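You operate a simulated robot arm through the tools that you are given. There is no shell and no other tool.

You are at the controls of a simulated robot arm. One attempt, no reset.

## Task
Weigh the red powder by difference as it goes into the glass beaker.
Fine: tare the full boat, tip it all in, put the empty boat back on the pan; damper stays open.

It is judged by the outcome, as a careful person would: the job done as asked, and still so three seconds after it is handed in. It fails if anything else is knocked over, pushed out of place, dropped, spilled or broken.

## Robot
A 6-joint arm with a two-finger parallel gripper, fixed in place. Base frame: the origin is at the foot of the arm, x ahead of it, y to its left, z up; the work surface is at about z = 0.9. Readings come in m, rad, newtons and seconds.
With the tool pointing down near the work surface it reaches from about 0.32 to 0.7 m from the base axis. Its first joint turns from -2.897 to 2.897 rad. Payload 4.1 kg.
Tool frame: the origin (TCP) lies between the finger pads and is the grasp point; the fingertips stand 0.023 m ahead of it; z points along the fingers, y is the line along which they close. Largest opening 0.094 m; finger width 0.038, thickness 0.01; the body of the gripper, 0.054 by 0.096 m, starts 0.039 m behind the TCP.
Orientation is that of the tool frame in the base frame, as a unit quaternion [w, x, y, z]. With the fingers straight down and closing along the base's y, the tool's x points along the base's -x, its y along +y and its z along -z.

## Interface
- The arm moves only by the tool step_arm. Its argument "steps" is a list of rows, each a list of 3 entries, a list of its own where there are three numbers: the shift along the tool's x, y, z in m, then the turn, a rotation vector about the tool's x, y, z in rad, then the closure, from 0 (fully open) to 1 (shut). In form: [[[x, y, z], [wx, wy, wz], fingers], ...]. A call has 1 to 20 rows; each row is the pose to reach, as a shift and turn from the pose commanded when the call began, along the tool's axes at that moment. A row lasts 0.2 s, in which the tool goes at most 0.05 m and 0.15 rad; a call with a longer step from one row to the next is refused whole, and so is a gripper value outside its range. Where a pose cannot be reached the arm comes as near as it can. A force on the tool above 40 N (or 10 N above the force at the start of the call, whichever is more), or a blocked arm, ends the call early, and 0.2 s more pass. Each finger travels about 0.045 m/s and halts on what it meets, pressing with about 39 N; the grip force reading is that of the motor and also rises with nothing between the fingers. The clock runs only during rows and for 0.2 s after the last one: add rows that repeat a pose to give the fingers time. The reply holds the time, the measured pose of the TCP, the force on the tool along the base axes, the opening and the grip force, in the units named above and with some noise, with the torque about the TCP (base axes, N m) and any sound that the robot's microphone picked up, and new pictures: "show" is both (left out), scene, wrist or none.
- Cameras (640 x 400 px; columns grow to the right, rows downward): "scene" is fixed at [0.4036, 0.6607, 1.726]; the picture's right is [-0.99, -0.15, 0.00], its down [-0.08, 0.50, -0.86] and it looks along [0.13, -0.85, -0.51] (base axes); focal length 376 px, centre (320, 200). "wrist" rides on the gripper at [0.086, 0.016, -0.074] in the tool frame; the picture's right is [-0.18, 0.98, 0.00], its down [-0.58, -0.11, -0.81] and it looks along [-0.79, -0.15, 0.59] (tool axes); focal length 243 px, centre (320, 200). There is no depth. A picture from a camera that has moved, and an enlarged one, comes with that camera's place and axes in the base frame and with its lens. The place of the scene camera against the robot may be out by one fixed shift of up to 0.025 m in any direction.
- lift_body(by): slides the trunk up (or, below 0, down) by that many m; the arm rides with it, the base frame stays. It gives what a move gives, with no picture.
- close_up(camera, box): a new picture of the part [left, top, right, bottom] of that camera's present view, enlarged. No time passes.
- hand_in(): hands the job in; it is judged then, once.

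Places have to be worked out from the pictures, the camera data and where the tool is seen. Open the gripper and draw the arm clear of the work before you hand the job in, unless the task says otherwise.

The tools are called as name(argument=value, ...) on one line, values as JSON. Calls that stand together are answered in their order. step_arm: Moves the arm, as the interface text tells. Its arguments: {"type":"object","properties":{"steps":{"type":"array","items":{"type":"array"}},"show":{"type":"string","enum":["both","scene","wrist","none"]}},"required":["steps"]} The other tools are called the same way: lift_body (by) slides the trunk up or down; close_up (camera, box) takes an enlarged picture of a part of a camera's view; hand_in () hands the job in.

At the start:

```text
t: 0.0
ee_pos: [0.2788, -0.2867, 1.2899]
tool_rot: [0.0, 0.001, 1.0, 0.001]
force: [-0.6, -0.1, 0.0]
torque: [0.01, 0.03, 0.0]
finger_gap: 0.0942
finger_force: 0.0
trunk travel left (down, up): [-0.525, 0.065]
```

scene: 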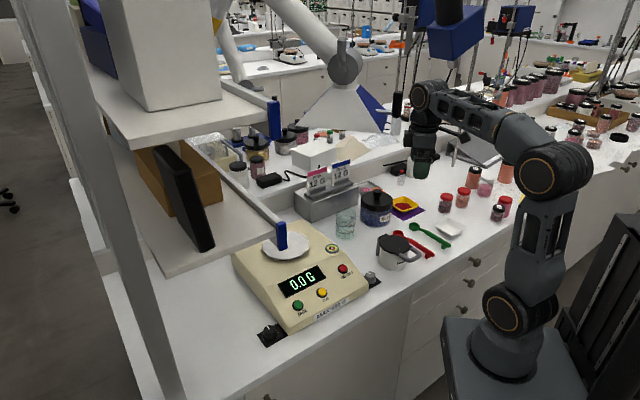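
wrist: 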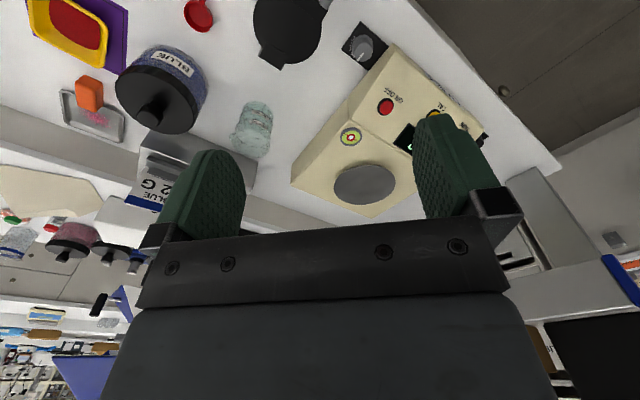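

The scene shows a balance reading 0.0 g, a glass beaker, and a yellow boat with red powder on a purple mat. I'll enlarge the views to read the details before moving.

close_up(camera="scene", box=[220, 160, 460, 340])

close_up(camera="scene", box=[320, 170, 460, 260])

close_up(camera="wrist", box=[0, 0, 320, 200])

close_up(camera="wrist", box=[240, 0, 560, 220])

close_up(camera="scene", box=[230, 220, 390, 345])

```text
2.22 times, centred on (340, 250) of scene
camera zoom: at [0.4036, 0.6607, 1.726], right [-0.99, -0.15, 0.0], down [-0.08, 0.5, -0.86], along [0.13, -0.85, -0.51], focal length 835 px, centre (276, 89)
```

zoom: 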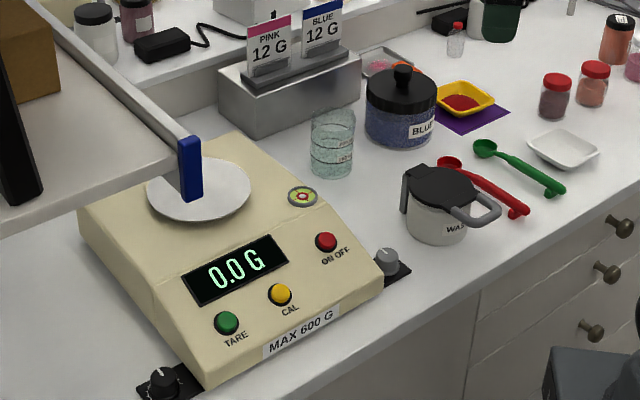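

```text
4.44 times, centred on (390, 215) of scene
camera zoom: at [0.4036, 0.6607, 1.726], right [-0.99, -0.15, 0.0], down [-0.08, 0.5, -0.86], along [0.13, -0.85, -0.51], focal length 1670 px, centre (9, 133)
```

zoom: 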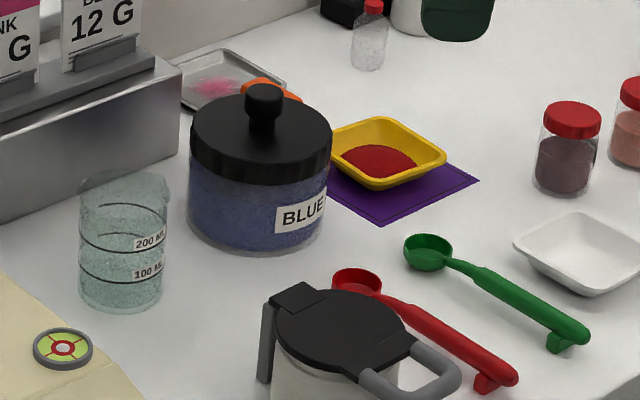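

```text
2.00 times, centred on (160, 100) of wrist
camera zoom: at [0.1921, -0.2713, 1.3639], right [0.18, 0.98, 0.0], down [0.58, -0.11, 0.81], along [0.79, -0.15, -0.59], focal length 485 px, centre (640, 400)
```

zoom: 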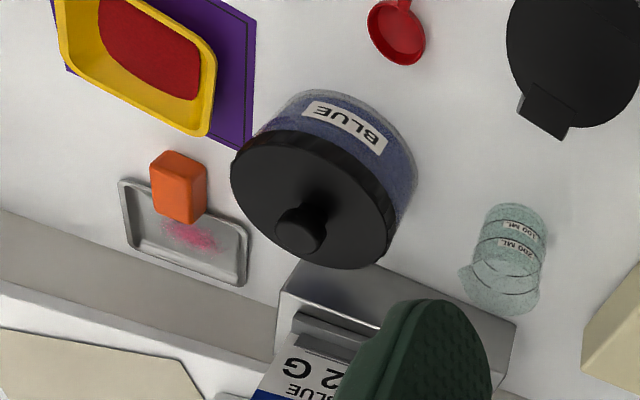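

```text
1.82 times, centred on (400, 110) of wrist
camera zoom: at [0.1921, -0.2713, 1.3639], right [0.18, 0.98, 0.0], down [0.58, -0.11, 0.81], along [0.79, -0.15, -0.59], focal length 441 px, centre (174, 364)
```

zoom: 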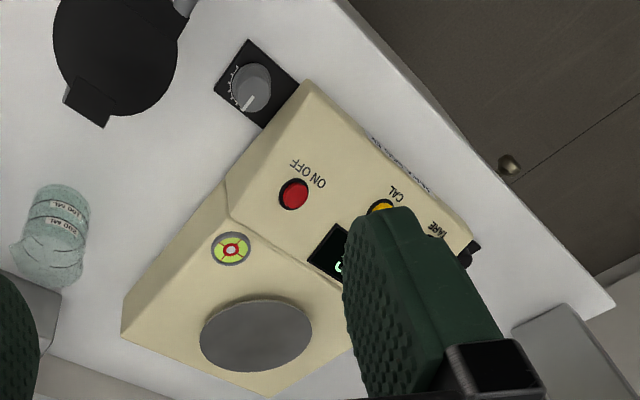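

```text
3.20 times, centred on (310, 282) of scene
camera zoom: at [0.4036, 0.6607, 1.726], right [-0.99, -0.15, 0.0], down [-0.08, 0.5, -0.86], along [0.13, -0.85, -0.51], focal length 1203 px, centre (352, -64)
```

zoom: 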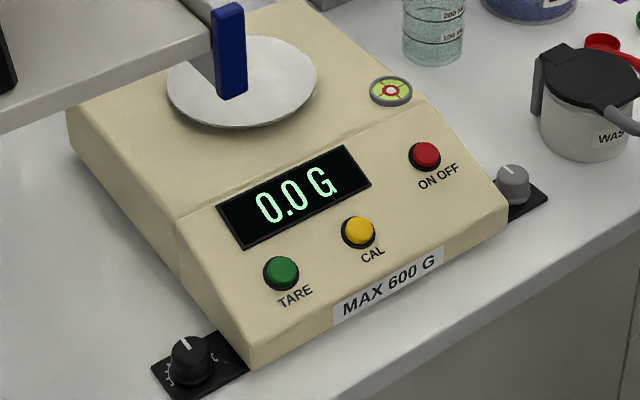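

By triangulation I put the boat near (0.26, -0.70), the beaker near (0.46, -0.45) and the pan near (0.65, -0.25). I'll yaw the wrist so its camera faces the boat and measure it better.

step_arm(steps=[[[0, 0, 0], [0, 0, 0.14], 0], [[0, 0, 0], [0, 0, 0.28], 0], [[0, 0, 0], [0, 0, 0.42], 0], [[0, 0, 0], [0, 0, 0.56], 0], [[0, 0, 0], [0, 0, 0.7], 0], [[0, 0, 0], [0, 0, 0.84], 0], [[0, 0, 0], [0, 0, 0.98], 0], [[0, 0, 0], [0, 0, 1.12], 0], [[0, 0, 0], [0, 0, 1.26], 0], [[0, 0, 0], [0, 0, 1.26], 0]])

```text
t: 2.2
ee_pos: [0.2775, -0.2881, 1.2887]
tool_rot: [0.0, 0.59, 0.807, 0.0]
force: [-0.6, 0.4, -0.7]
torque: [0.02, -0.03, 0.0]
finger_gap: 0.0941
finger_force: 0.1
trunk travel left (down, up): [-0.525, 0.065]
camera wrist: at [0.2668, -0.1999, 1.364], right [0.99, 0.12, 0.0], down [0.07, -0.59, 0.81], along [0.1, -0.8, -0.59], focal length 243 px, centre (320, 200)
```

scene: 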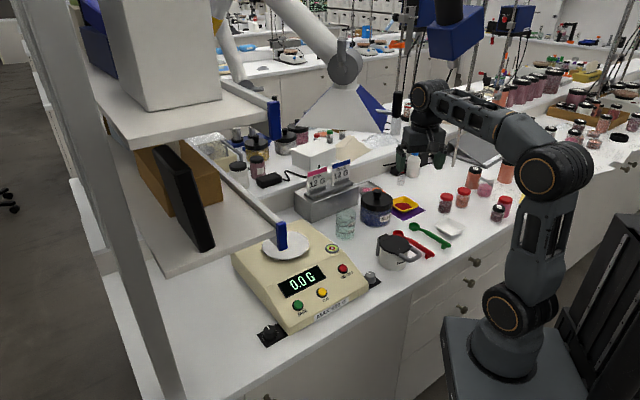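
wrist: 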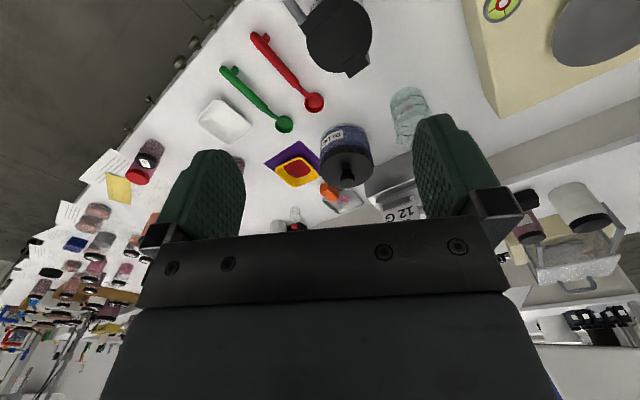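

The boat is now in view at about (0.266, -0.69). I'll enlarge it, the beaker and the balance to measure them.

close_up(camera="wrist", box=[240, 120, 400, 220])

close_up(camera="wrist", box=[300, 70, 460, 170])

```text
4.00 times, centred on (320, 170) of wrist
camera zoom: at [0.2668, -0.1999, 1.364], right [0.99, 0.12, 0.0], down [0.07, -0.59, 0.81], along [0.1, -0.8, -0.59], focal length 970 px, centre (320, 320)
```

zoom: 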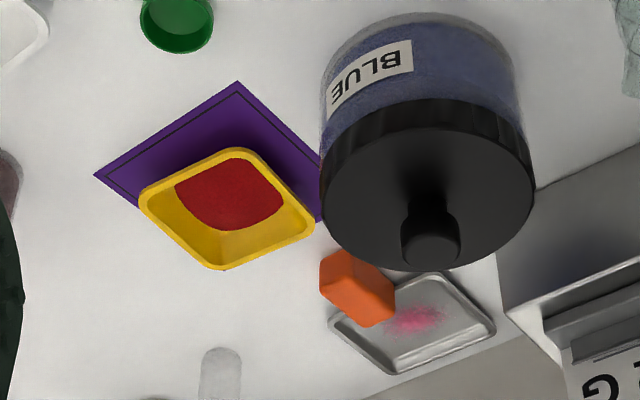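

```text
4.00 times, centred on (380, 120) of wrist
camera zoom: at [0.2668, -0.1999, 1.364], right [0.99, 0.12, 0.0], down [0.07, -0.59, 0.81], along [0.1, -0.8, -0.59], focal length 970 px, centre (80, 520)
```

zoom: 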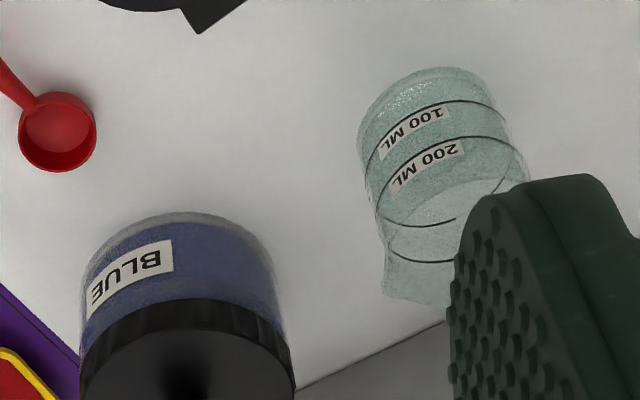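

The boat's rim measures about 0.08 × 0.088 m, centred near (0.266, -0.686), with its short axis about 38° from base x. I'll turn the closing axis to match and approach to a hover for a closer look.

step_arm(steps=[[[-0.031, -0.011, 0.017], [0, 0, -0.04], 0], [[-0.062, -0.022, 0.034], [0, 0, -0.08], 0], [[-0.094, -0.033, 0.051], [0, 0, -0.12], 0], [[-0.125, -0.045, 0.068], [0, 0, -0.16], 0], [[-0.156, -0.056, 0.085], [0, 0, -0.2], 0], [[-0.188, -0.067, 0.101], [0, 0, -0.24], 0], [[-0.219, -0.078, 0.118], [0, 0, -0.28], 0], [[-0.25, -0.089, 0.135], [0, 0, -0.32], 0], [[-0.281, -0.1, 0.152], [0, 0, -0.36], 0], [[-0.3126, -0.1116, 0.169], [0, 0, -0.365], 0], [[-0.3126, -0.1116, 0.169], [0, 0, -0.365], 0]])

```text
t: 4.6
ee_pos: [0.2588, -0.5846, 1.1179]
tool_rot: [0.0, 0.433, 0.902, 0.0]
force: [-0.1, -0.1, 0.9]
torque: [-0.03, 0.03, 0.04]
finger_gap: 0.0939
finger_force: 0.1
out of reach, approached as far as the arm can: row 9, 10, 11
trunk travel left (down, up): [-0.525, 0.065]
camera wrist: at [0.217, -0.5076, 1.193], right [0.88, 0.47, 0.0], down [0.28, -0.52, 0.81], along [0.38, -0.71, -0.59], focal length 243 px, centre (320, 200)
```

scene: 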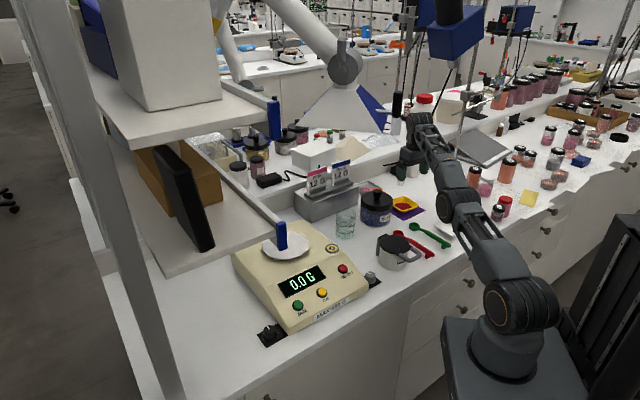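
wrist: 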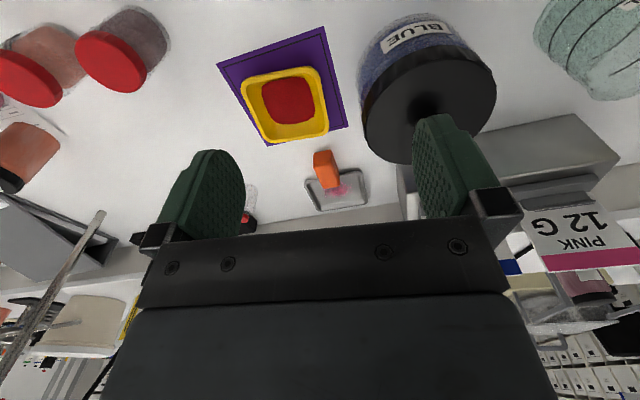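

The arm is at its straight-down limit at this height, so the final approach needs a tilt. I'll enlarge the boat to measure it from here.

close_up(camera="wrist", box=[210, 20, 370, 160])

close_up(camera="wrist", box=[340, 0, 500, 170])

```text
2.86 times, centred on (290, 90) of wrist
camera zoom: at [0.217, -0.5076, 1.193], right [0.88, 0.47, 0.0], down [0.28, -0.52, 0.81], along [0.38, -0.71, -0.59], focal length 693 px, centre (406, 514)
```

zoom: 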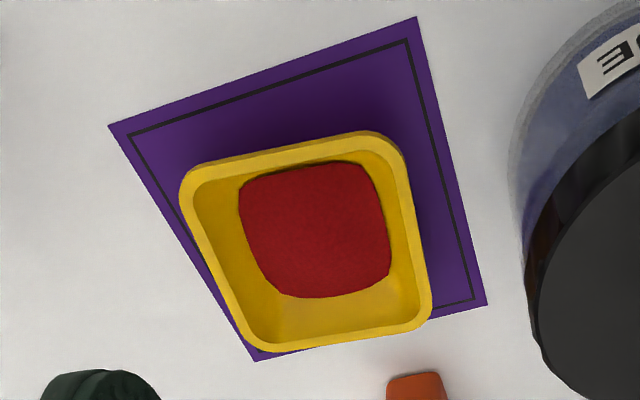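

```text
2.35 times, centred on (420, 85) of wrist
camera zoom: at [0.217, -0.5076, 1.193], right [0.88, 0.47, 0.0], down [0.28, -0.52, 0.81], along [0.38, -0.71, -0.59], focal length 571 px, centre (85, 471)
```

zoom: 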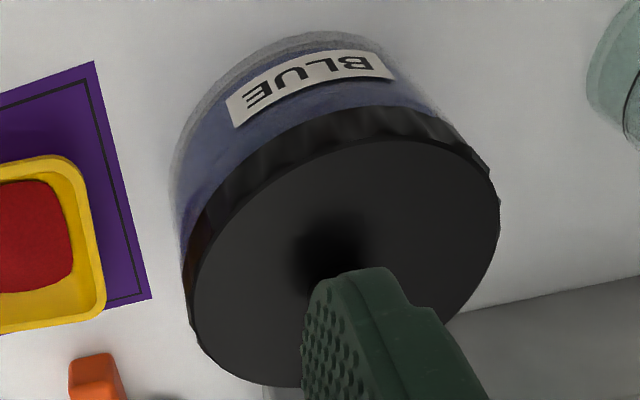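

The rim looks about 0.09 m across at z≈0.93 and the jar lid top is at z≈0.99. I'll tilt the tool outward about 25° and come in closer above the boat to measure it properly.

step_arm(steps=[[[-0.01, -0.01, 0.0], [0, -0.11, 0], 0], [[-0.03, -0.02, 0.0], [0, -0.22, 0], 0], [[-0.05, -0.035, 0.0], [0, -0.33, 0], 0], [[-0.07, -0.052, 0.0], [0, -0.44, 0], 0], [[-0.07, -0.052, 0.04], [0, -0.44, 0], 0], [[-0.07, -0.052, 0.08], [0, -0.44, 0], 0], [[-0.07, -0.052, 0.1], [0, -0.44, 0], 0], [[-0.07, -0.052, 0.1], [0, -0.44, 0], 0]])

```text
t: 6.4
ee_pos: [0.268, -0.6748, 1.0185]
tool_rot: [0.198, 0.422, 0.88, -0.095]
force: [-0.8, 0.4, -0.1]
torque: [-0.03, -0.02, 0.01]
finger_gap: 0.0942
finger_force: 0.0
out of reach, approached as far as the arm can: row 1, 3, 4, 5
trunk travel left (down, up): [-0.525, 0.065]
camera wrist: at [0.2108, -0.5795, 1.0491], right [0.87, 0.49, 0.08], down [0.03, -0.21, 0.98], along [0.49, -0.85, -0.2], focal length 243 px, centre (320, 200)
```

scene: 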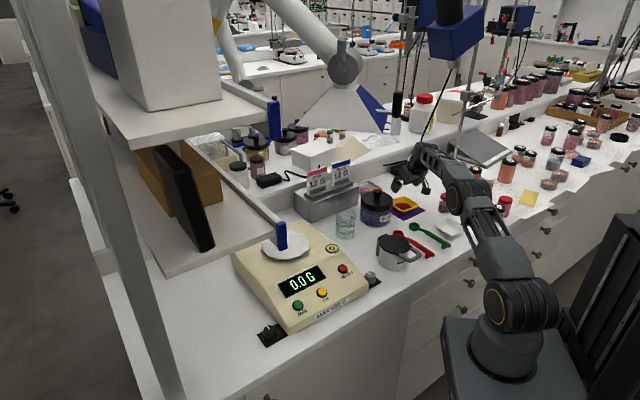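
wrist: 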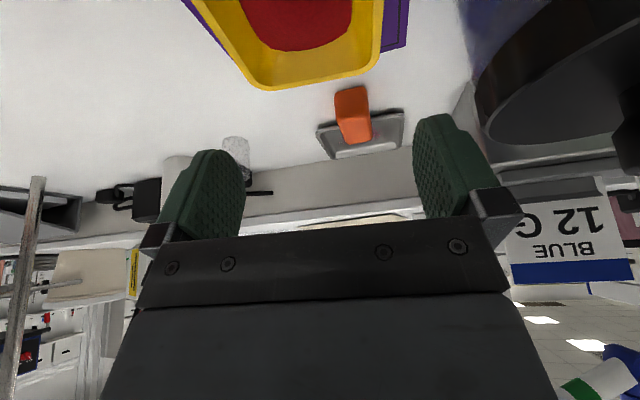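

The measured pose is (0.268, -0.675, 1.018), directly above the boat. I'll enlarge the part of the boat still in view to fix its rim height and width.

close_up(camera="wrist", box=[170, 0, 430, 160])

close_up(camera="scene", box=[370, 180, 450, 230])

```text
2.46 times, centred on (300, 80) of wrist
camera zoom: at [0.2108, -0.5795, 1.0491], right [0.87, 0.49, 0.08], down [0.03, -0.21, 0.98], along [0.49, -0.85, -0.2], focal length 597 px, centre (369, 495)
```

zoom: 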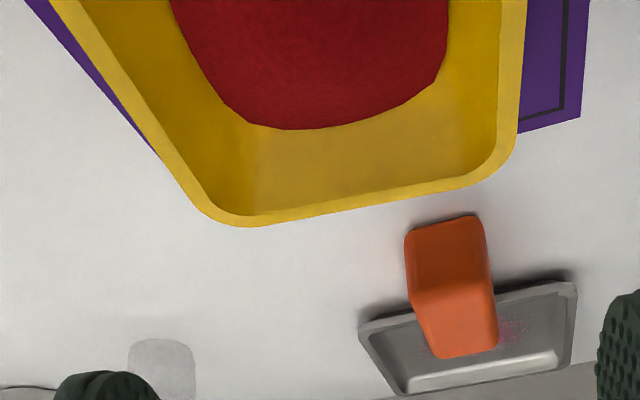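

```text
8.00 times, centred on (410, 205) of scene
camera zoom: at [0.4036, 0.6607, 1.726], right [-0.99, -0.15, 0.0], down [-0.08, 0.5, -0.86], along [0.13, -0.85, -0.51], focal length 3006 px, centre (-400, 160)
```

zoom: 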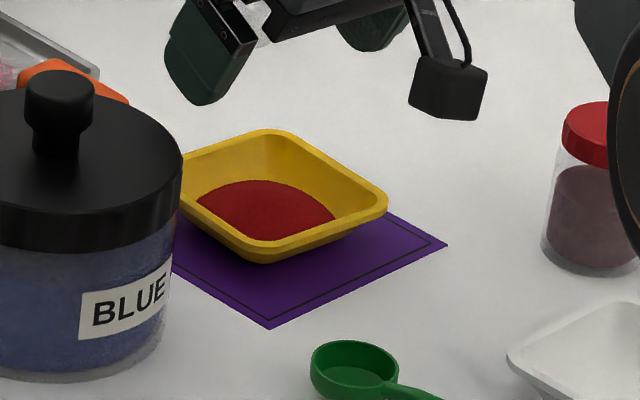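

The rim comes out at about 0.091 m square at z≈0.928, too wide to straddle safely, so I'll pinch one wall with the fingers tilted to match its slope. I'll back off and drop lower to see the wall slope from the side.

step_arm(steps=[[[0.03, -0.0015, 0.001], [0, 0, 0], 0], [[0.06, -0.003, 0.002], [0, 0, 0], 0], [[0.09, -0.0045, 0.003], [0, 0, 0], 0], [[0.1176, -0.006, 0.003], [0, 0, 0], 0], [[0.1176, -0.006, 0.003], [0, 0, 0], 0]], show="wrist")

close_up(camera="wrist", box=[230, 60, 430, 185])

```text
t: 7.6
ee_pos: [0.1958, -0.5954, 0.9685]
tool_rot: [0.197, 0.422, 0.88, -0.094]
force: [-1.1, 0.4, 0.0]
torque: [0.0, 0.0, -0.04]
finger_gap: 0.094
finger_force: 0.0
trunk travel left (down, up): [-0.525, 0.065]
camera wrist: at [0.14, -0.4991, 0.9987], right [0.87, 0.49, 0.08], down [0.03, -0.21, 0.98], along [0.49, -0.85, -0.2], focal length 243 px, centre (320, 200)
```

wrist: 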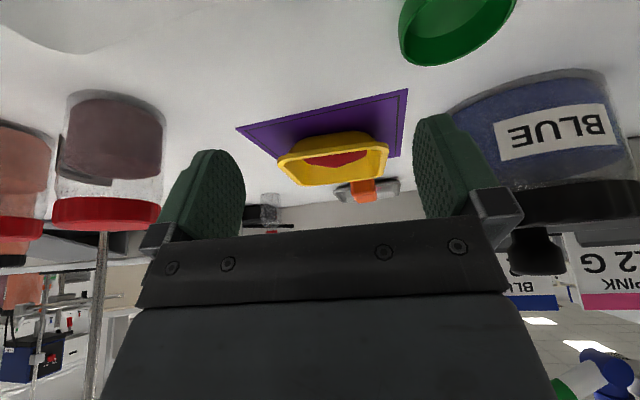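

```text
3.20 times, centred on (330, 122) of wrist
camera zoom: at [0.14, -0.4991, 0.9987], right [0.87, 0.49, 0.08], down [0.03, -0.21, 0.98], along [0.49, -0.85, -0.2], focal length 776 px, centre (288, 448)
```

zoom: 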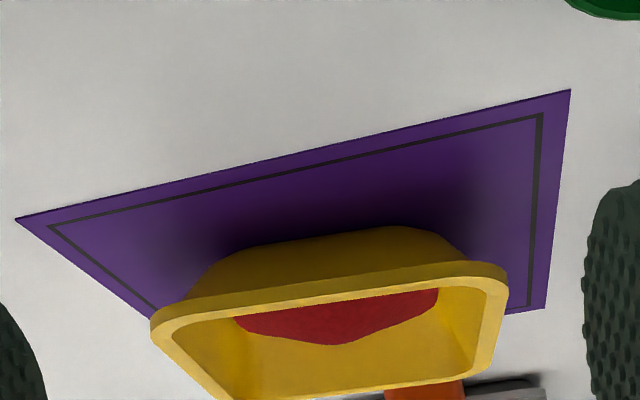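

This upside-down side view gives the near rim at o≈0.650, z≈0.927 and the base at o≈0.674, so the wall slopes about 33° (o is distance outward along the tool's heading). I'll pinch the near wall, so I rise a little, yaw 90° to make the closing axis radial, and partly close the fingers.

step_arm(steps=[[[-0.0171, 0, -0.0362], [0, 0, 0.1], 0.3], [[-0.0171, 0, -0.0362], [0, 0, 0.24], 0.65], [[-0.0171, 0, -0.0362], [0, 0, 0.38], 0.65], [[-0.0171, 0, -0.0362], [0, 0, 0.52], 0.65], [[-0.0171, 0, -0.0362], [0, 0, 0.66], 0.65], [[-0.0171, 0, -0.0362], [0, 0, 0.8], 0.65], [[-0.0171, 0, -0.0362], [0, 0, 0.94], 0.65], [[-0.0171, 0, -0.0362], [0, 0, 1.08], 0.65], [[-0.0171, 0, -0.0362], [0, 0, 1.22], 0.65], [[-0.0171, 0, -0.0362], [0, 0, 1.36], 0.65], [[-0.0171, 0, -0.0362], [0, 0, 1.5], 0.65], [[-0.0171, 0, -0.0362], [0, 0, 1.571], 0.65], [[-0.0171, 0, -0.0362], [0, 0, 1.571], 0.65]])

```text
t: 10.4
ee_pos: [0.1951, -0.5978, 1.0073]
tool_rot: [0.205, 0.921, 0.324, 0.073]
force: [0.0, 0.5, -0.1]
torque: [0.02, -0.02, -0.01]
finger_gap: 0.0328
finger_force: 0.0
trunk travel left (down, up): [-0.525, 0.065]
camera wrist: at [0.2517, -0.529, 1.0813], right [0.41, -0.81, 0.42], down [-0.73, -0.02, 0.68], along [-0.54, -0.59, -0.6], focal length 243 px, centre (320, 200)
```

scene: 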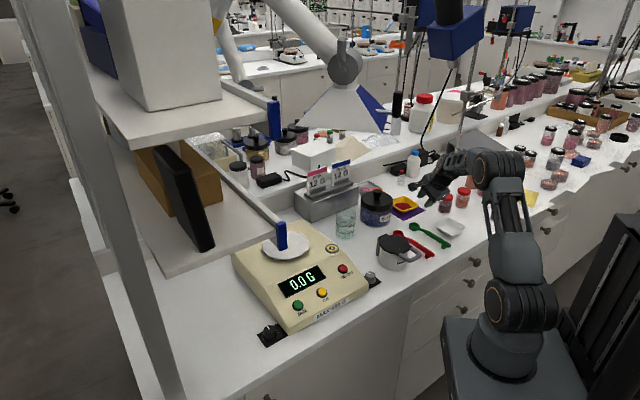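
wrist: 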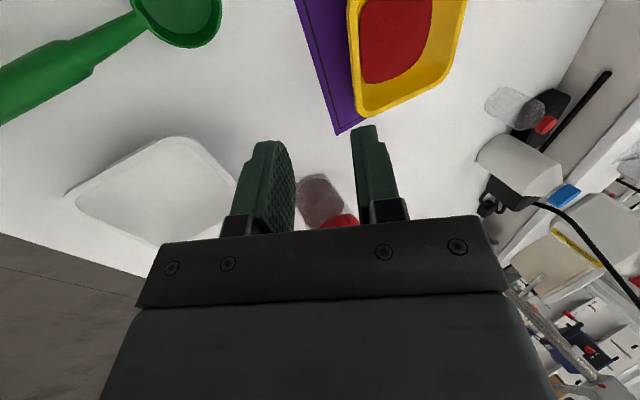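

The closing axis is now radial. I'll tilt to match the wall at about 33° with a slight lean away from the jar, narrow the fingers to 18 mm, and go to a pre-grasp point above the near rim.

step_arm(steps=[[[-0.001, 0.004, 0.01], [-0.07, 0.07, 0], 0.81], [[-0.002, 0.009, 0.02], [-0.134, 0.14, 0], 0.81], [[-0.003, 0.0138, 0.03], [-0.134, 0.14, 0], 0.81], [[-0.003, 0.0138, 0.03], [-0.134, 0.14, 0], 0.81]])

close_up(camera="wrist", box=[220, 0, 460, 240])

close_up(camera="scene", box=[380, 160, 480, 230])

```text
t: 11.4
ee_pos: [0.2068, -0.618, 0.9856]
tool_rot: [0.245, 0.897, 0.332, 0.158]
force: [-0.6, 0.3, 0.8]
torque: [0.0, -0.04, 0.01]
finger_gap: 0.0178
finger_force: 0.0
trunk travel left (down, up): [-0.525, 0.065]
camera wrist: at [0.2448, -0.5444, 1.0677], right [0.37, -0.77, 0.51], down [-0.84, -0.05, 0.54], along [-0.39, -0.63, -0.67], focal length 243 px, centre (320, 200)
```

scene: 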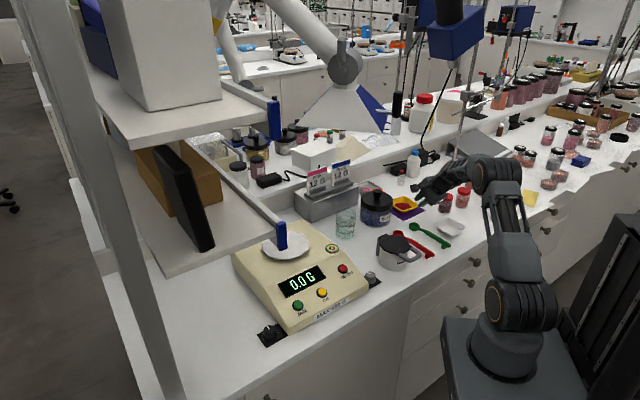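
wrist: 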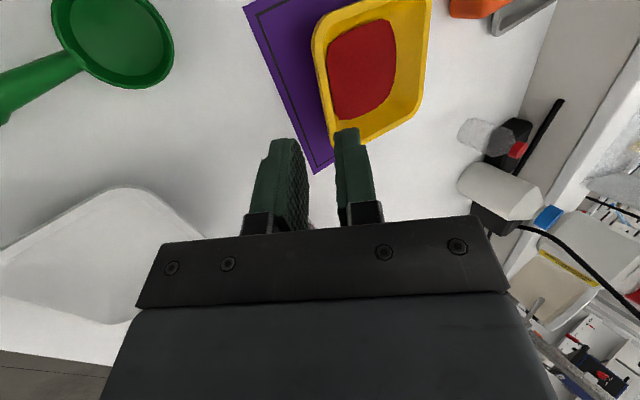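

```text
1.67 times, centred on (340, 120) of wrist
camera zoom: at [0.2448, -0.5444, 1.0677], right [0.37, -0.77, 0.51], down [-0.84, -0.05, 0.54], along [-0.39, -0.63, -0.67], focal length 404 px, centre (287, 333)
```

zoom: 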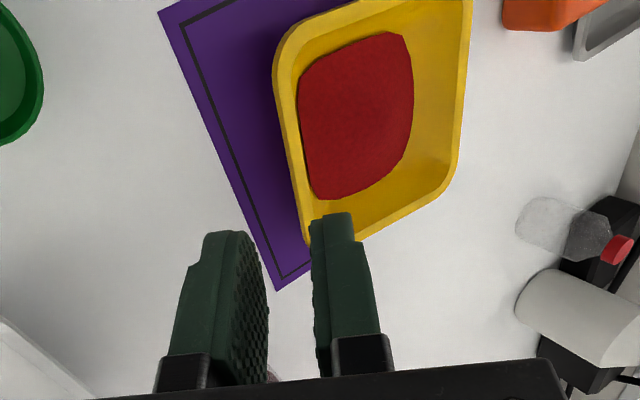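

```text
5.71 times, centred on (430, 195) of scene
camera zoom: at [0.4036, 0.6607, 1.726], right [-0.99, -0.15, 0.0], down [-0.08, 0.5, -0.86], along [0.13, -0.85, -0.51], focal length 2148 px, centre (-309, 229)
```

zoom: 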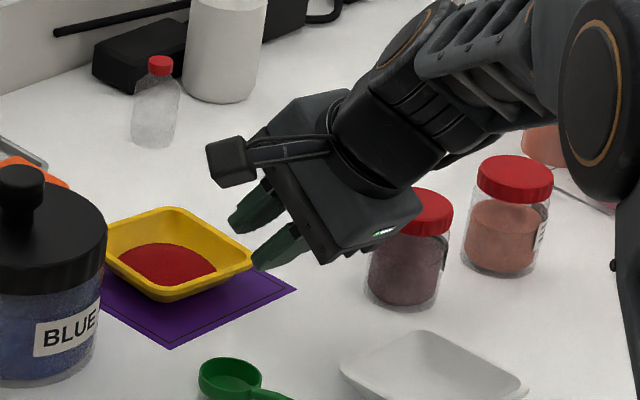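

My rim estimate from this view (o≈0.650, z≈0.927) agrees with the earlier ones, and the fingers line up with the near wall. I'll descend along the tool axis so the wall enters between the fingers.

step_arm(steps=[[[-0.003, 0.0005, 0.02], [0, 0, 0], 0.81], [[-0.006, 0.001, 0.04], [0, 0, 0], 0.81], [[-0.007, 0.001, 0.05], [0, 0, 0], 0.81], [[-0.007, 0.001, 0.05], [0, 0, 0], 0.81]], show="wrist")

close_up(camera="wrist", box=[240, 40, 440, 240])

close_up(camera="scene", box=[385, 180, 445, 225])

```text
t: 12.4
ee_pos: [0.2259, -0.6418, 0.944]
tool_rot: [0.244, 0.898, 0.331, 0.157]
force: [-0.5, 1.2, -0.1]
torque: [0.01, -0.03, -0.03]
finger_gap: 0.0181
finger_force: 0.1
trunk travel left (down, up): [-0.525, 0.065]
camera wrist: at [0.2641, -0.5685, 1.0255], right [0.37, -0.77, 0.51], down [-0.84, -0.05, 0.54], along [-0.39, -0.63, -0.67], focal length 243 px, centre (320, 200)
```

wrist: 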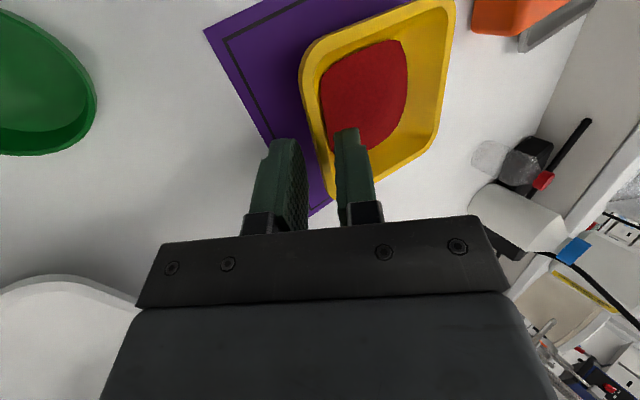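

```text
2.00 times, centred on (340, 140) of wrist
camera zoom: at [0.2641, -0.5685, 1.0255], right [0.37, -0.77, 0.51], down [-0.84, -0.05, 0.54], along [-0.39, -0.63, -0.67], focal length 485 px, centre (280, 320)
```

zoom: 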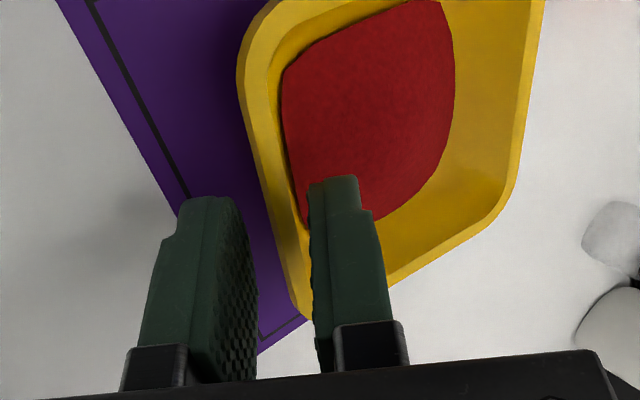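

```text
8.89 times, centred on (415, 202) of scene
camera zoom: at [0.4036, 0.6607, 1.726], right [-0.99, -0.15, 0.0], down [-0.08, 0.5, -0.86], along [0.13, -0.85, -0.51], focal length 3340 px, centre (-524, 178)
```

zoom: 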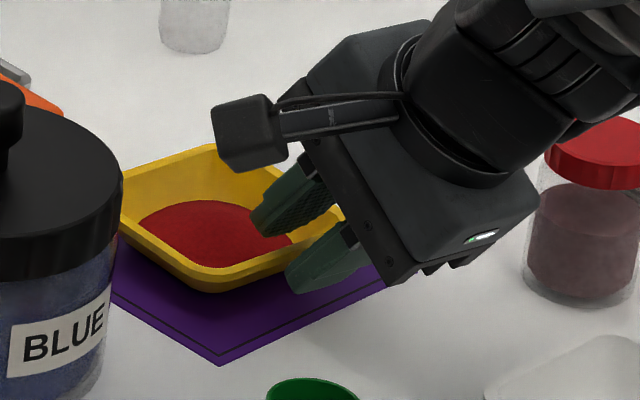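

The wall is centred between the fingers with the tips just below the rim. I'll go 7 mm further and close on the wall.

step_arm(steps=[[[-0.001, 0, 0.004], [0, 0, 0], 0.81], [[-0.001, 0, 0.007], [0, 0, 0], 0.81], [[-0.001, 0, 0.007], [0, 0, 0], 0.85], [[-0.001, 0, 0.007], [0, 0, 0], 0.9], [[-0.001, 0, 0.007], [0, 0, 0], 0.95], [[-0.001, 0, 0.007], [0, 0, 0], 1.0], [[-0.001, 0, 0.007], [0, 0, 0], 1.0], [[-0.001, 0, 0.007], [0, 0, 0], 1.0]], show="wrist")

close_up(camera="wrist", box=[240, 40, 440, 240])

close_up(camera="scene", box=[385, 180, 445, 225])

```text
t: 14.2
ee_pos: [0.2286, -0.6439, 0.9377]
tool_rot: [0.242, 0.898, 0.332, 0.159]
force: [0.3, 0.9, 0.0]
torque: [0.02, 0.0, -0.02]
finger_gap: 0.001
finger_force: 38.7
trunk travel left (down, up): [-0.525, 0.065]
camera wrist: at [0.2674, -0.571, 1.0195], right [0.38, -0.77, 0.51], down [-0.84, -0.05, 0.54], along [-0.39, -0.63, -0.67], focal length 243 px, centre (320, 200)
```

wrist: 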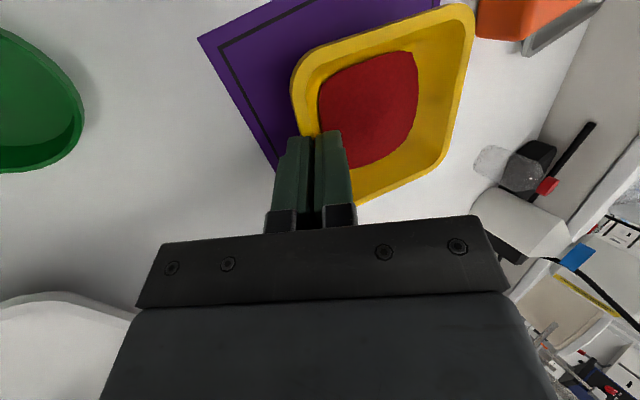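

```text
2.00 times, centred on (340, 140) of wrist
camera zoom: at [0.2674, -0.571, 1.0195], right [0.38, -0.77, 0.51], down [-0.84, -0.05, 0.54], along [-0.39, -0.63, -0.67], focal length 485 px, centre (280, 320)
```

zoom: 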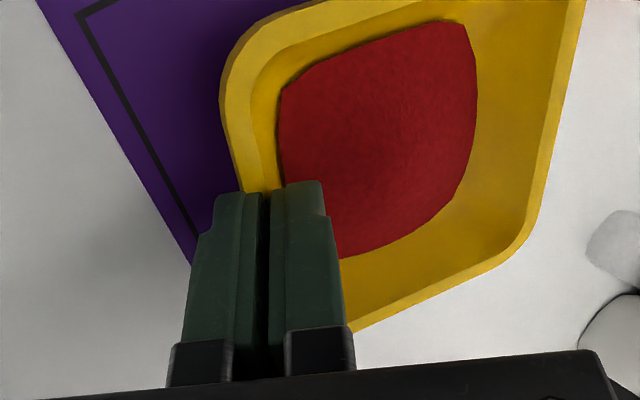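

```text
8.89 times, centred on (415, 202) of scene
camera zoom: at [0.4036, 0.6607, 1.726], right [-0.99, -0.15, 0.0], down [-0.08, 0.5, -0.86], along [0.13, -0.85, -0.51], focal length 3340 px, centre (-524, 178)
```

zoom: 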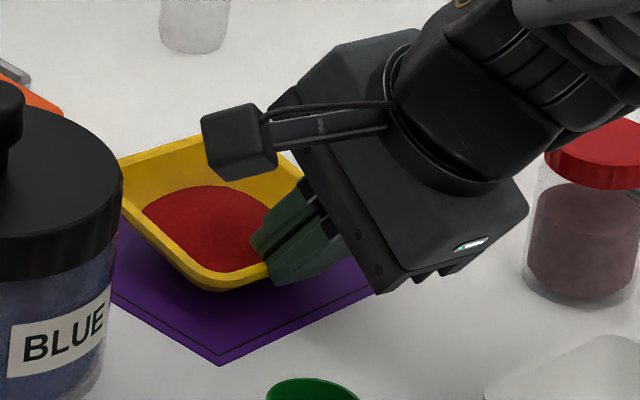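

The fingers closed to a 1 mm gap with 39 N, so they may be holding a thin wall. I'll lift 1.5 cm to check whether the boat comes with the gripper.

step_arm(steps=[[[0.0006, 0.0027, -0.0041], [0, 0, 0], 1], [[0.0012, 0.0054, -0.0083], [0, 0, 0], 1], [[0.0018, 0.0082, -0.0124], [0, 0, 0], 1], [[0.0018, 0.0082, -0.0124], [0, 0, 0], 1]], show="wrist")

close_up(camera="wrist", box=[240, 20, 480, 240])

close_up(camera="scene", box=[385, 180, 445, 225])

```text
t: 15.2
ee_pos: [0.2281, -0.644, 0.9522]
tool_rot: [0.244, 0.898, 0.332, 0.157]
force: [-0.2, -0.1, 0.4]
torque: [0.03, 0.0, 0.0]
finger_gap: 0.0012
finger_force: 38.8
trunk travel left (down, up): [-0.525, 0.065]
camera wrist: at [0.2669, -0.5711, 1.0347], right [0.37, -0.77, 0.51], down [-0.84, -0.05, 0.54], along [-0.39, -0.63, -0.67], focal length 243 px, centre (320, 200)
```

wrist: 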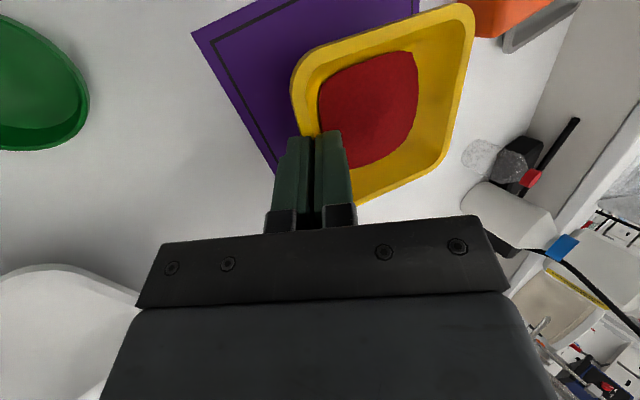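

```text
1.82 times, centred on (360, 130) of wrist
camera zoom: at [0.2669, -0.5711, 1.0347], right [0.37, -0.77, 0.51], down [-0.84, -0.05, 0.54], along [-0.39, -0.63, -0.67], focal length 441 px, centre (247, 327)
```

zoom: 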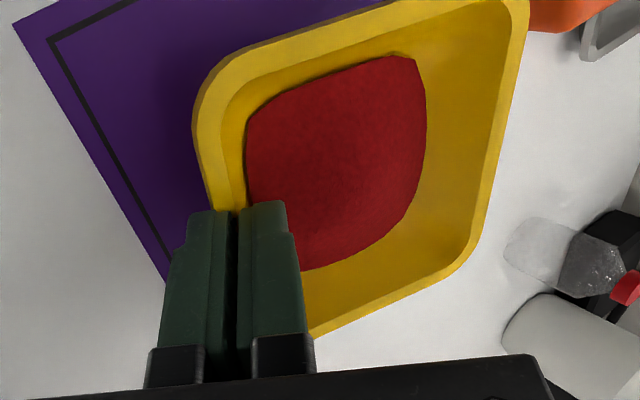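

```text
8.89 times, centred on (415, 202) of scene
camera zoom: at [0.4036, 0.6607, 1.726], right [-0.99, -0.15, 0.0], down [-0.08, 0.5, -0.86], along [0.13, -0.85, -0.51], focal length 3340 px, centre (-524, 178)
```

zoom: 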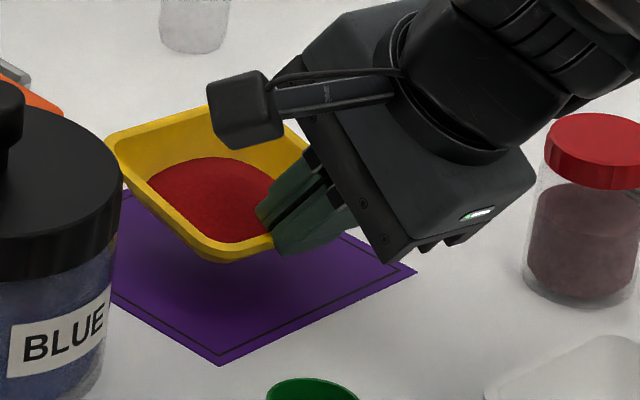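

The boat is lifted with the powder intact, pitched only about 4°. I'll raise it to about z = 1.10 and draw it in towards the base before swinging over to the balance.

step_arm(steps=[[[0.0045, 0.0204, -0.0311], [0, 0, 0], 1], [[0.009, 0.0409, -0.0622], [0, 0, 0], 1], [[0.0136, 0.0613, -0.0934], [0, 0, 0], 1], [[0.0181, 0.0818, -0.1245], [0, 0, 0], 1], [[0.0313, 0.0549, -0.1402], [0, 0, 0], 1], [[0.0445, 0.028, -0.156], [0, 0, 0], 1], [[0.0577, 0.0011, -0.1717], [0, 0, 0], 1], [[0.0709, -0.0258, -0.1875], [0, 0, 0], 1], [[0.0841, -0.0527, -0.2032], [0, 0, 0], 1], [[0.0974, -0.0796, -0.219], [0, 0, 0], 1], [[0.0974, -0.0796, -0.219], [0, 0, 0], 1]])

```text
t: 17.6
ee_pos: [0.1582, -0.4521, 1.1017]
tool_rot: [0.244, 0.898, 0.332, 0.158]
force: [0.3, -0.4, 0.3]
torque: [-0.02, -0.02, -0.04]
finger_gap: 0.0013
finger_force: 39.4
trunk travel left (down, up): [-0.525, 0.065]
camera wrist: at [0.1972, -0.379, 1.1843], right [0.38, -0.77, 0.51], down [-0.84, -0.05, 0.54], along [-0.39, -0.63, -0.67], focal length 243 px, centre (320, 200)
```

scene: 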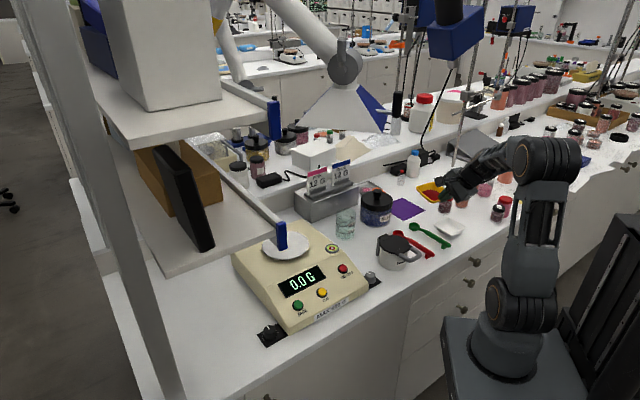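
wrist: 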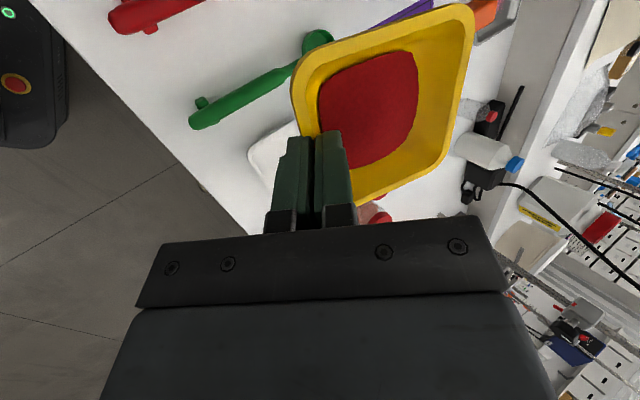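

The boat is held steady at (0.158, -0.452, 1.10). I'll swing it about the base axis towards the balance, yawing with it so it stays level, to get a view of the pan.

step_arm(steps=[[[0.0433, 0.0108, 0.0134], [0.0117, 0.0528, -0.0805], 1], [[0.0878, 0.018, 0.0245], [0.0234, 0.1057, -0.1609], 1], [[0.1333, 0.0213, 0.0333], [0.0352, 0.1585, -0.2414], 1], [[0.1793, 0.0209, 0.0397], [0.0469, 0.2113, -0.3219], 1], [[0.2254, 0.0168, 0.0437], [0.0586, 0.2642, -0.4024], 1], [[0.2713, 0.0089, 0.0452], [0.0703, 0.317, -0.4828], 1], [[0.3162, -0.0027, 0.0441], [0.082, 0.3698, -0.5633], 1], [[0.36, -0.0179, 0.0405], [0.0938, 0.4226, -0.6438], 1], [[0.4021, -0.0363, 0.0345], [0.1055, 0.4755, -0.7242], 1], [[0.4423, -0.0581, 0.0261], [0.1172, 0.5283, -0.8047], 1], [[0.4423, -0.0581, 0.0261], [0.1172, 0.5283, -0.8047], 1]])

```text
t: 20.0
ee_pos: [0.4646, -0.125, 1.1001]
tool_rot: [0.141, 0.639, 0.712, 0.253]
force: [-0.3, 0.5, 0.1]
torque: [-0.01, 0.01, 0.0]
finger_gap: 0.0012
finger_force: 39.0
trunk travel left (down, up): [-0.525, 0.065]
camera wrist: at [0.4263, -0.053, 1.1818], right [0.85, -0.13, 0.51], down [-0.43, -0.72, 0.54], along [0.3, -0.68, -0.67], focal length 243 px, centre (320, 200)
```

scene: 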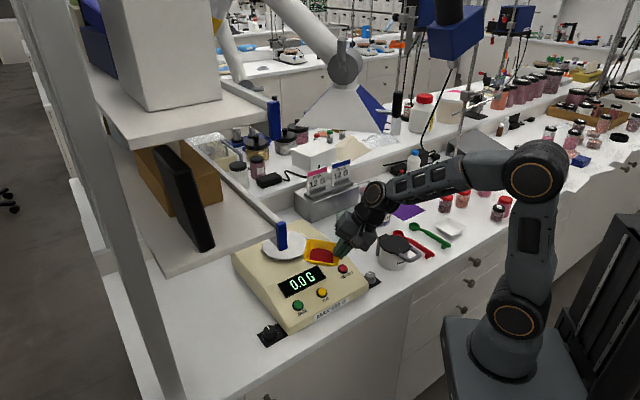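
wrist: 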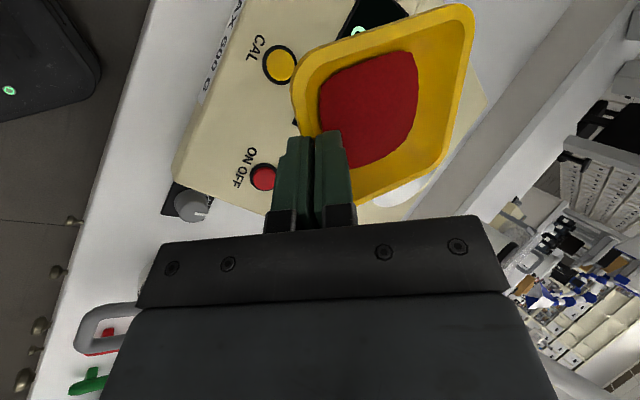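

The boat arrived level enough with its powder intact. By triangulation ON/OFF is at (0.461, -0.202, 0.967) and the pan at about (0.648, -0.248, 0.993), radius about 0.073. I'll enlarge to check the boat's pitch and the buttons.

close_up(camera="scene", box=[260, 210, 380, 290])

close_up(camera="wrist", box=[160, 0, 480, 220])

```text
5.00 times, centred on (320, 250) of scene
camera zoom: at [0.4036, 0.6607, 1.726], right [-0.99, -0.15, 0.0], down [-0.08, 0.5, -0.86], along [0.13, -0.85, -0.51], focal length 1879 px, centre (320, -50)
```

zoom: 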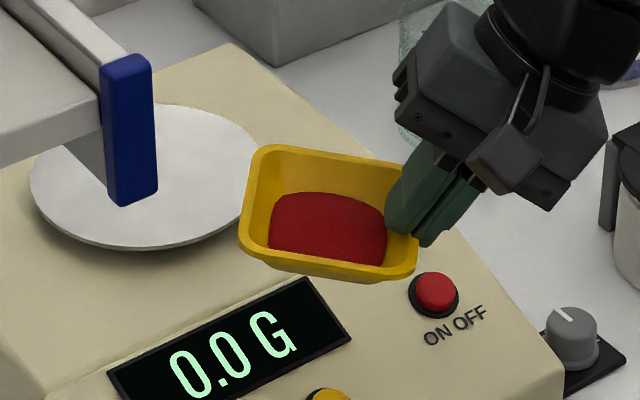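

```text
1.82 times, centred on (320, 110) of wrist
camera zoom: at [0.4263, -0.053, 1.1818], right [0.85, -0.13, 0.51], down [-0.43, -0.72, 0.54], along [0.3, -0.68, -0.67], focal length 441 px, centre (320, 364)
```

zoom: 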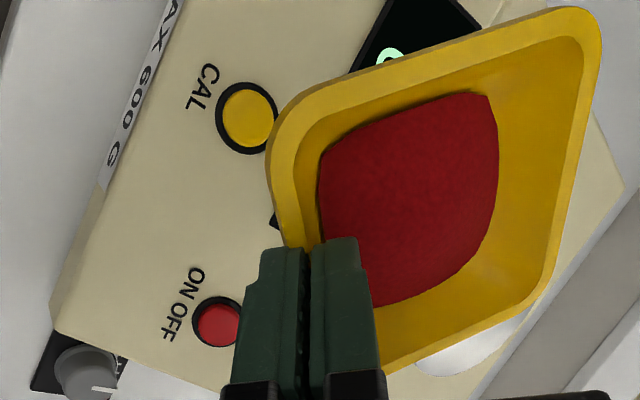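

The boat's pitch is only about 3°. I'll move it over the pan with its heading turned to about -48°, so a side wall will be reachable when I pick it up again, staying about 7 cm above the pan.

step_arm(steps=[[[-0.0135, 0.0146, 0.0075], [-0.014, -0.0615, 0.0945], 1], [[-0.027, 0.0291, 0.015], [-0.0279, -0.123, 0.189], 1], [[-0.0404, 0.0437, 0.0224], [-0.0419, -0.1845, 0.2834], 1], [[-0.0539, 0.0582, 0.0299], [-0.0558, -0.246, 0.3779], 1], [[-0.0674, 0.0728, 0.0374], [-0.0698, -0.3074, 0.4724], 1], [[-0.0809, 0.0873, 0.0449], [-0.0837, -0.3689, 0.5669], 1], [[-0.0943, 0.1019, 0.0523], [-0.0977, -0.4304, 0.6613], 1], [[-0.1078, 0.1164, 0.0598], [-0.1116, -0.4919, 0.7558], 1], [[-0.1078, 0.1164, 0.0598], [-0.1116, -0.4919, 0.7558], 1]])

close_up(camera="scene", box=[230, 190, 350, 290])

close_up(camera="wrist", box=[160, 0, 480, 220])

```text
t: 22.0
ee_pos: [0.6115, -0.2166, 1.1031]
tool_rot: [0.238, 0.887, 0.358, 0.166]
force: [0.1, -0.1, -0.2]
torque: [0.0, 0.0, 0.05]
finger_gap: 0.0013
finger_force: 39.2
trunk travel left (down, up): [-0.525, 0.065]
camera wrist: at [0.6442, -0.1412, 1.1857], right [0.42, -0.75, 0.51], down [-0.84, -0.1, 0.54], along [-0.35, -0.65, -0.67], focal length 243 px, centre (320, 200)
```

scene: 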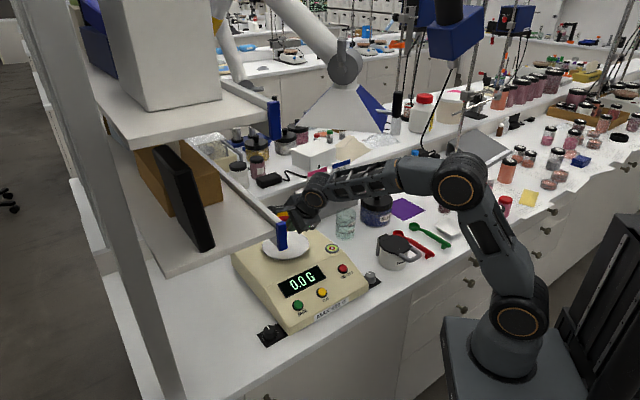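
wrist: 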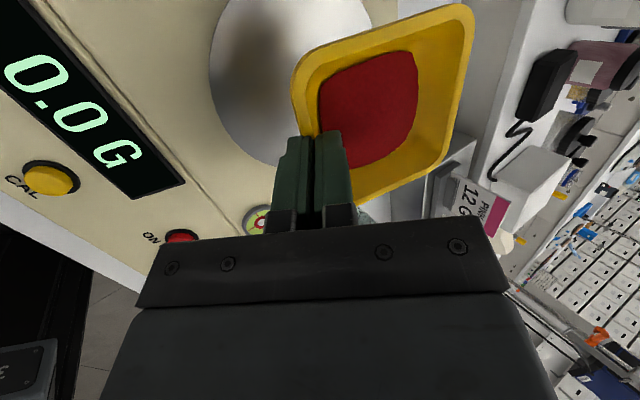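

```text
4.00 times, centred on (290, 240) of scene
camera zoom: at [0.4036, 0.6607, 1.726], right [-0.99, -0.15, 0.0], down [-0.08, 0.5, -0.86], along [0.13, -0.85, -0.51], focal length 1503 px, centre (440, 40)
```

zoom: 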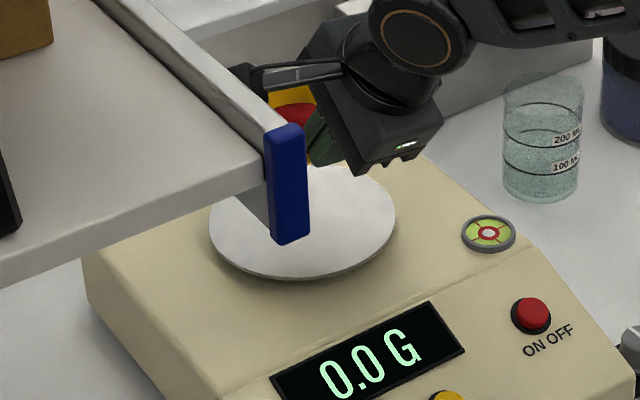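

```text
1.82 times, centred on (320, 110) of wrist
camera zoom: at [0.6442, -0.1412, 1.1857], right [0.42, -0.75, 0.51], down [-0.84, -0.1, 0.54], along [-0.35, -0.65, -0.67], focal length 441 px, centre (320, 364)
```

zoom: 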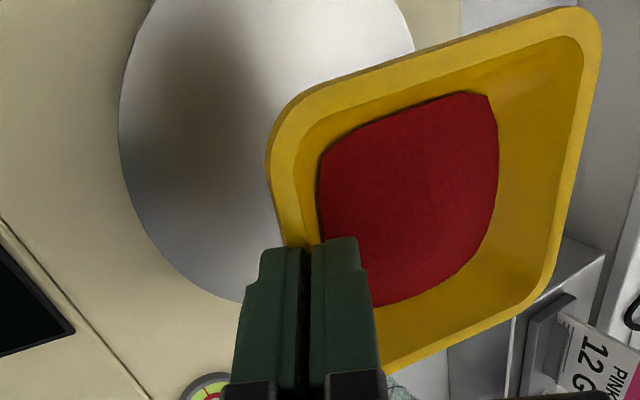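

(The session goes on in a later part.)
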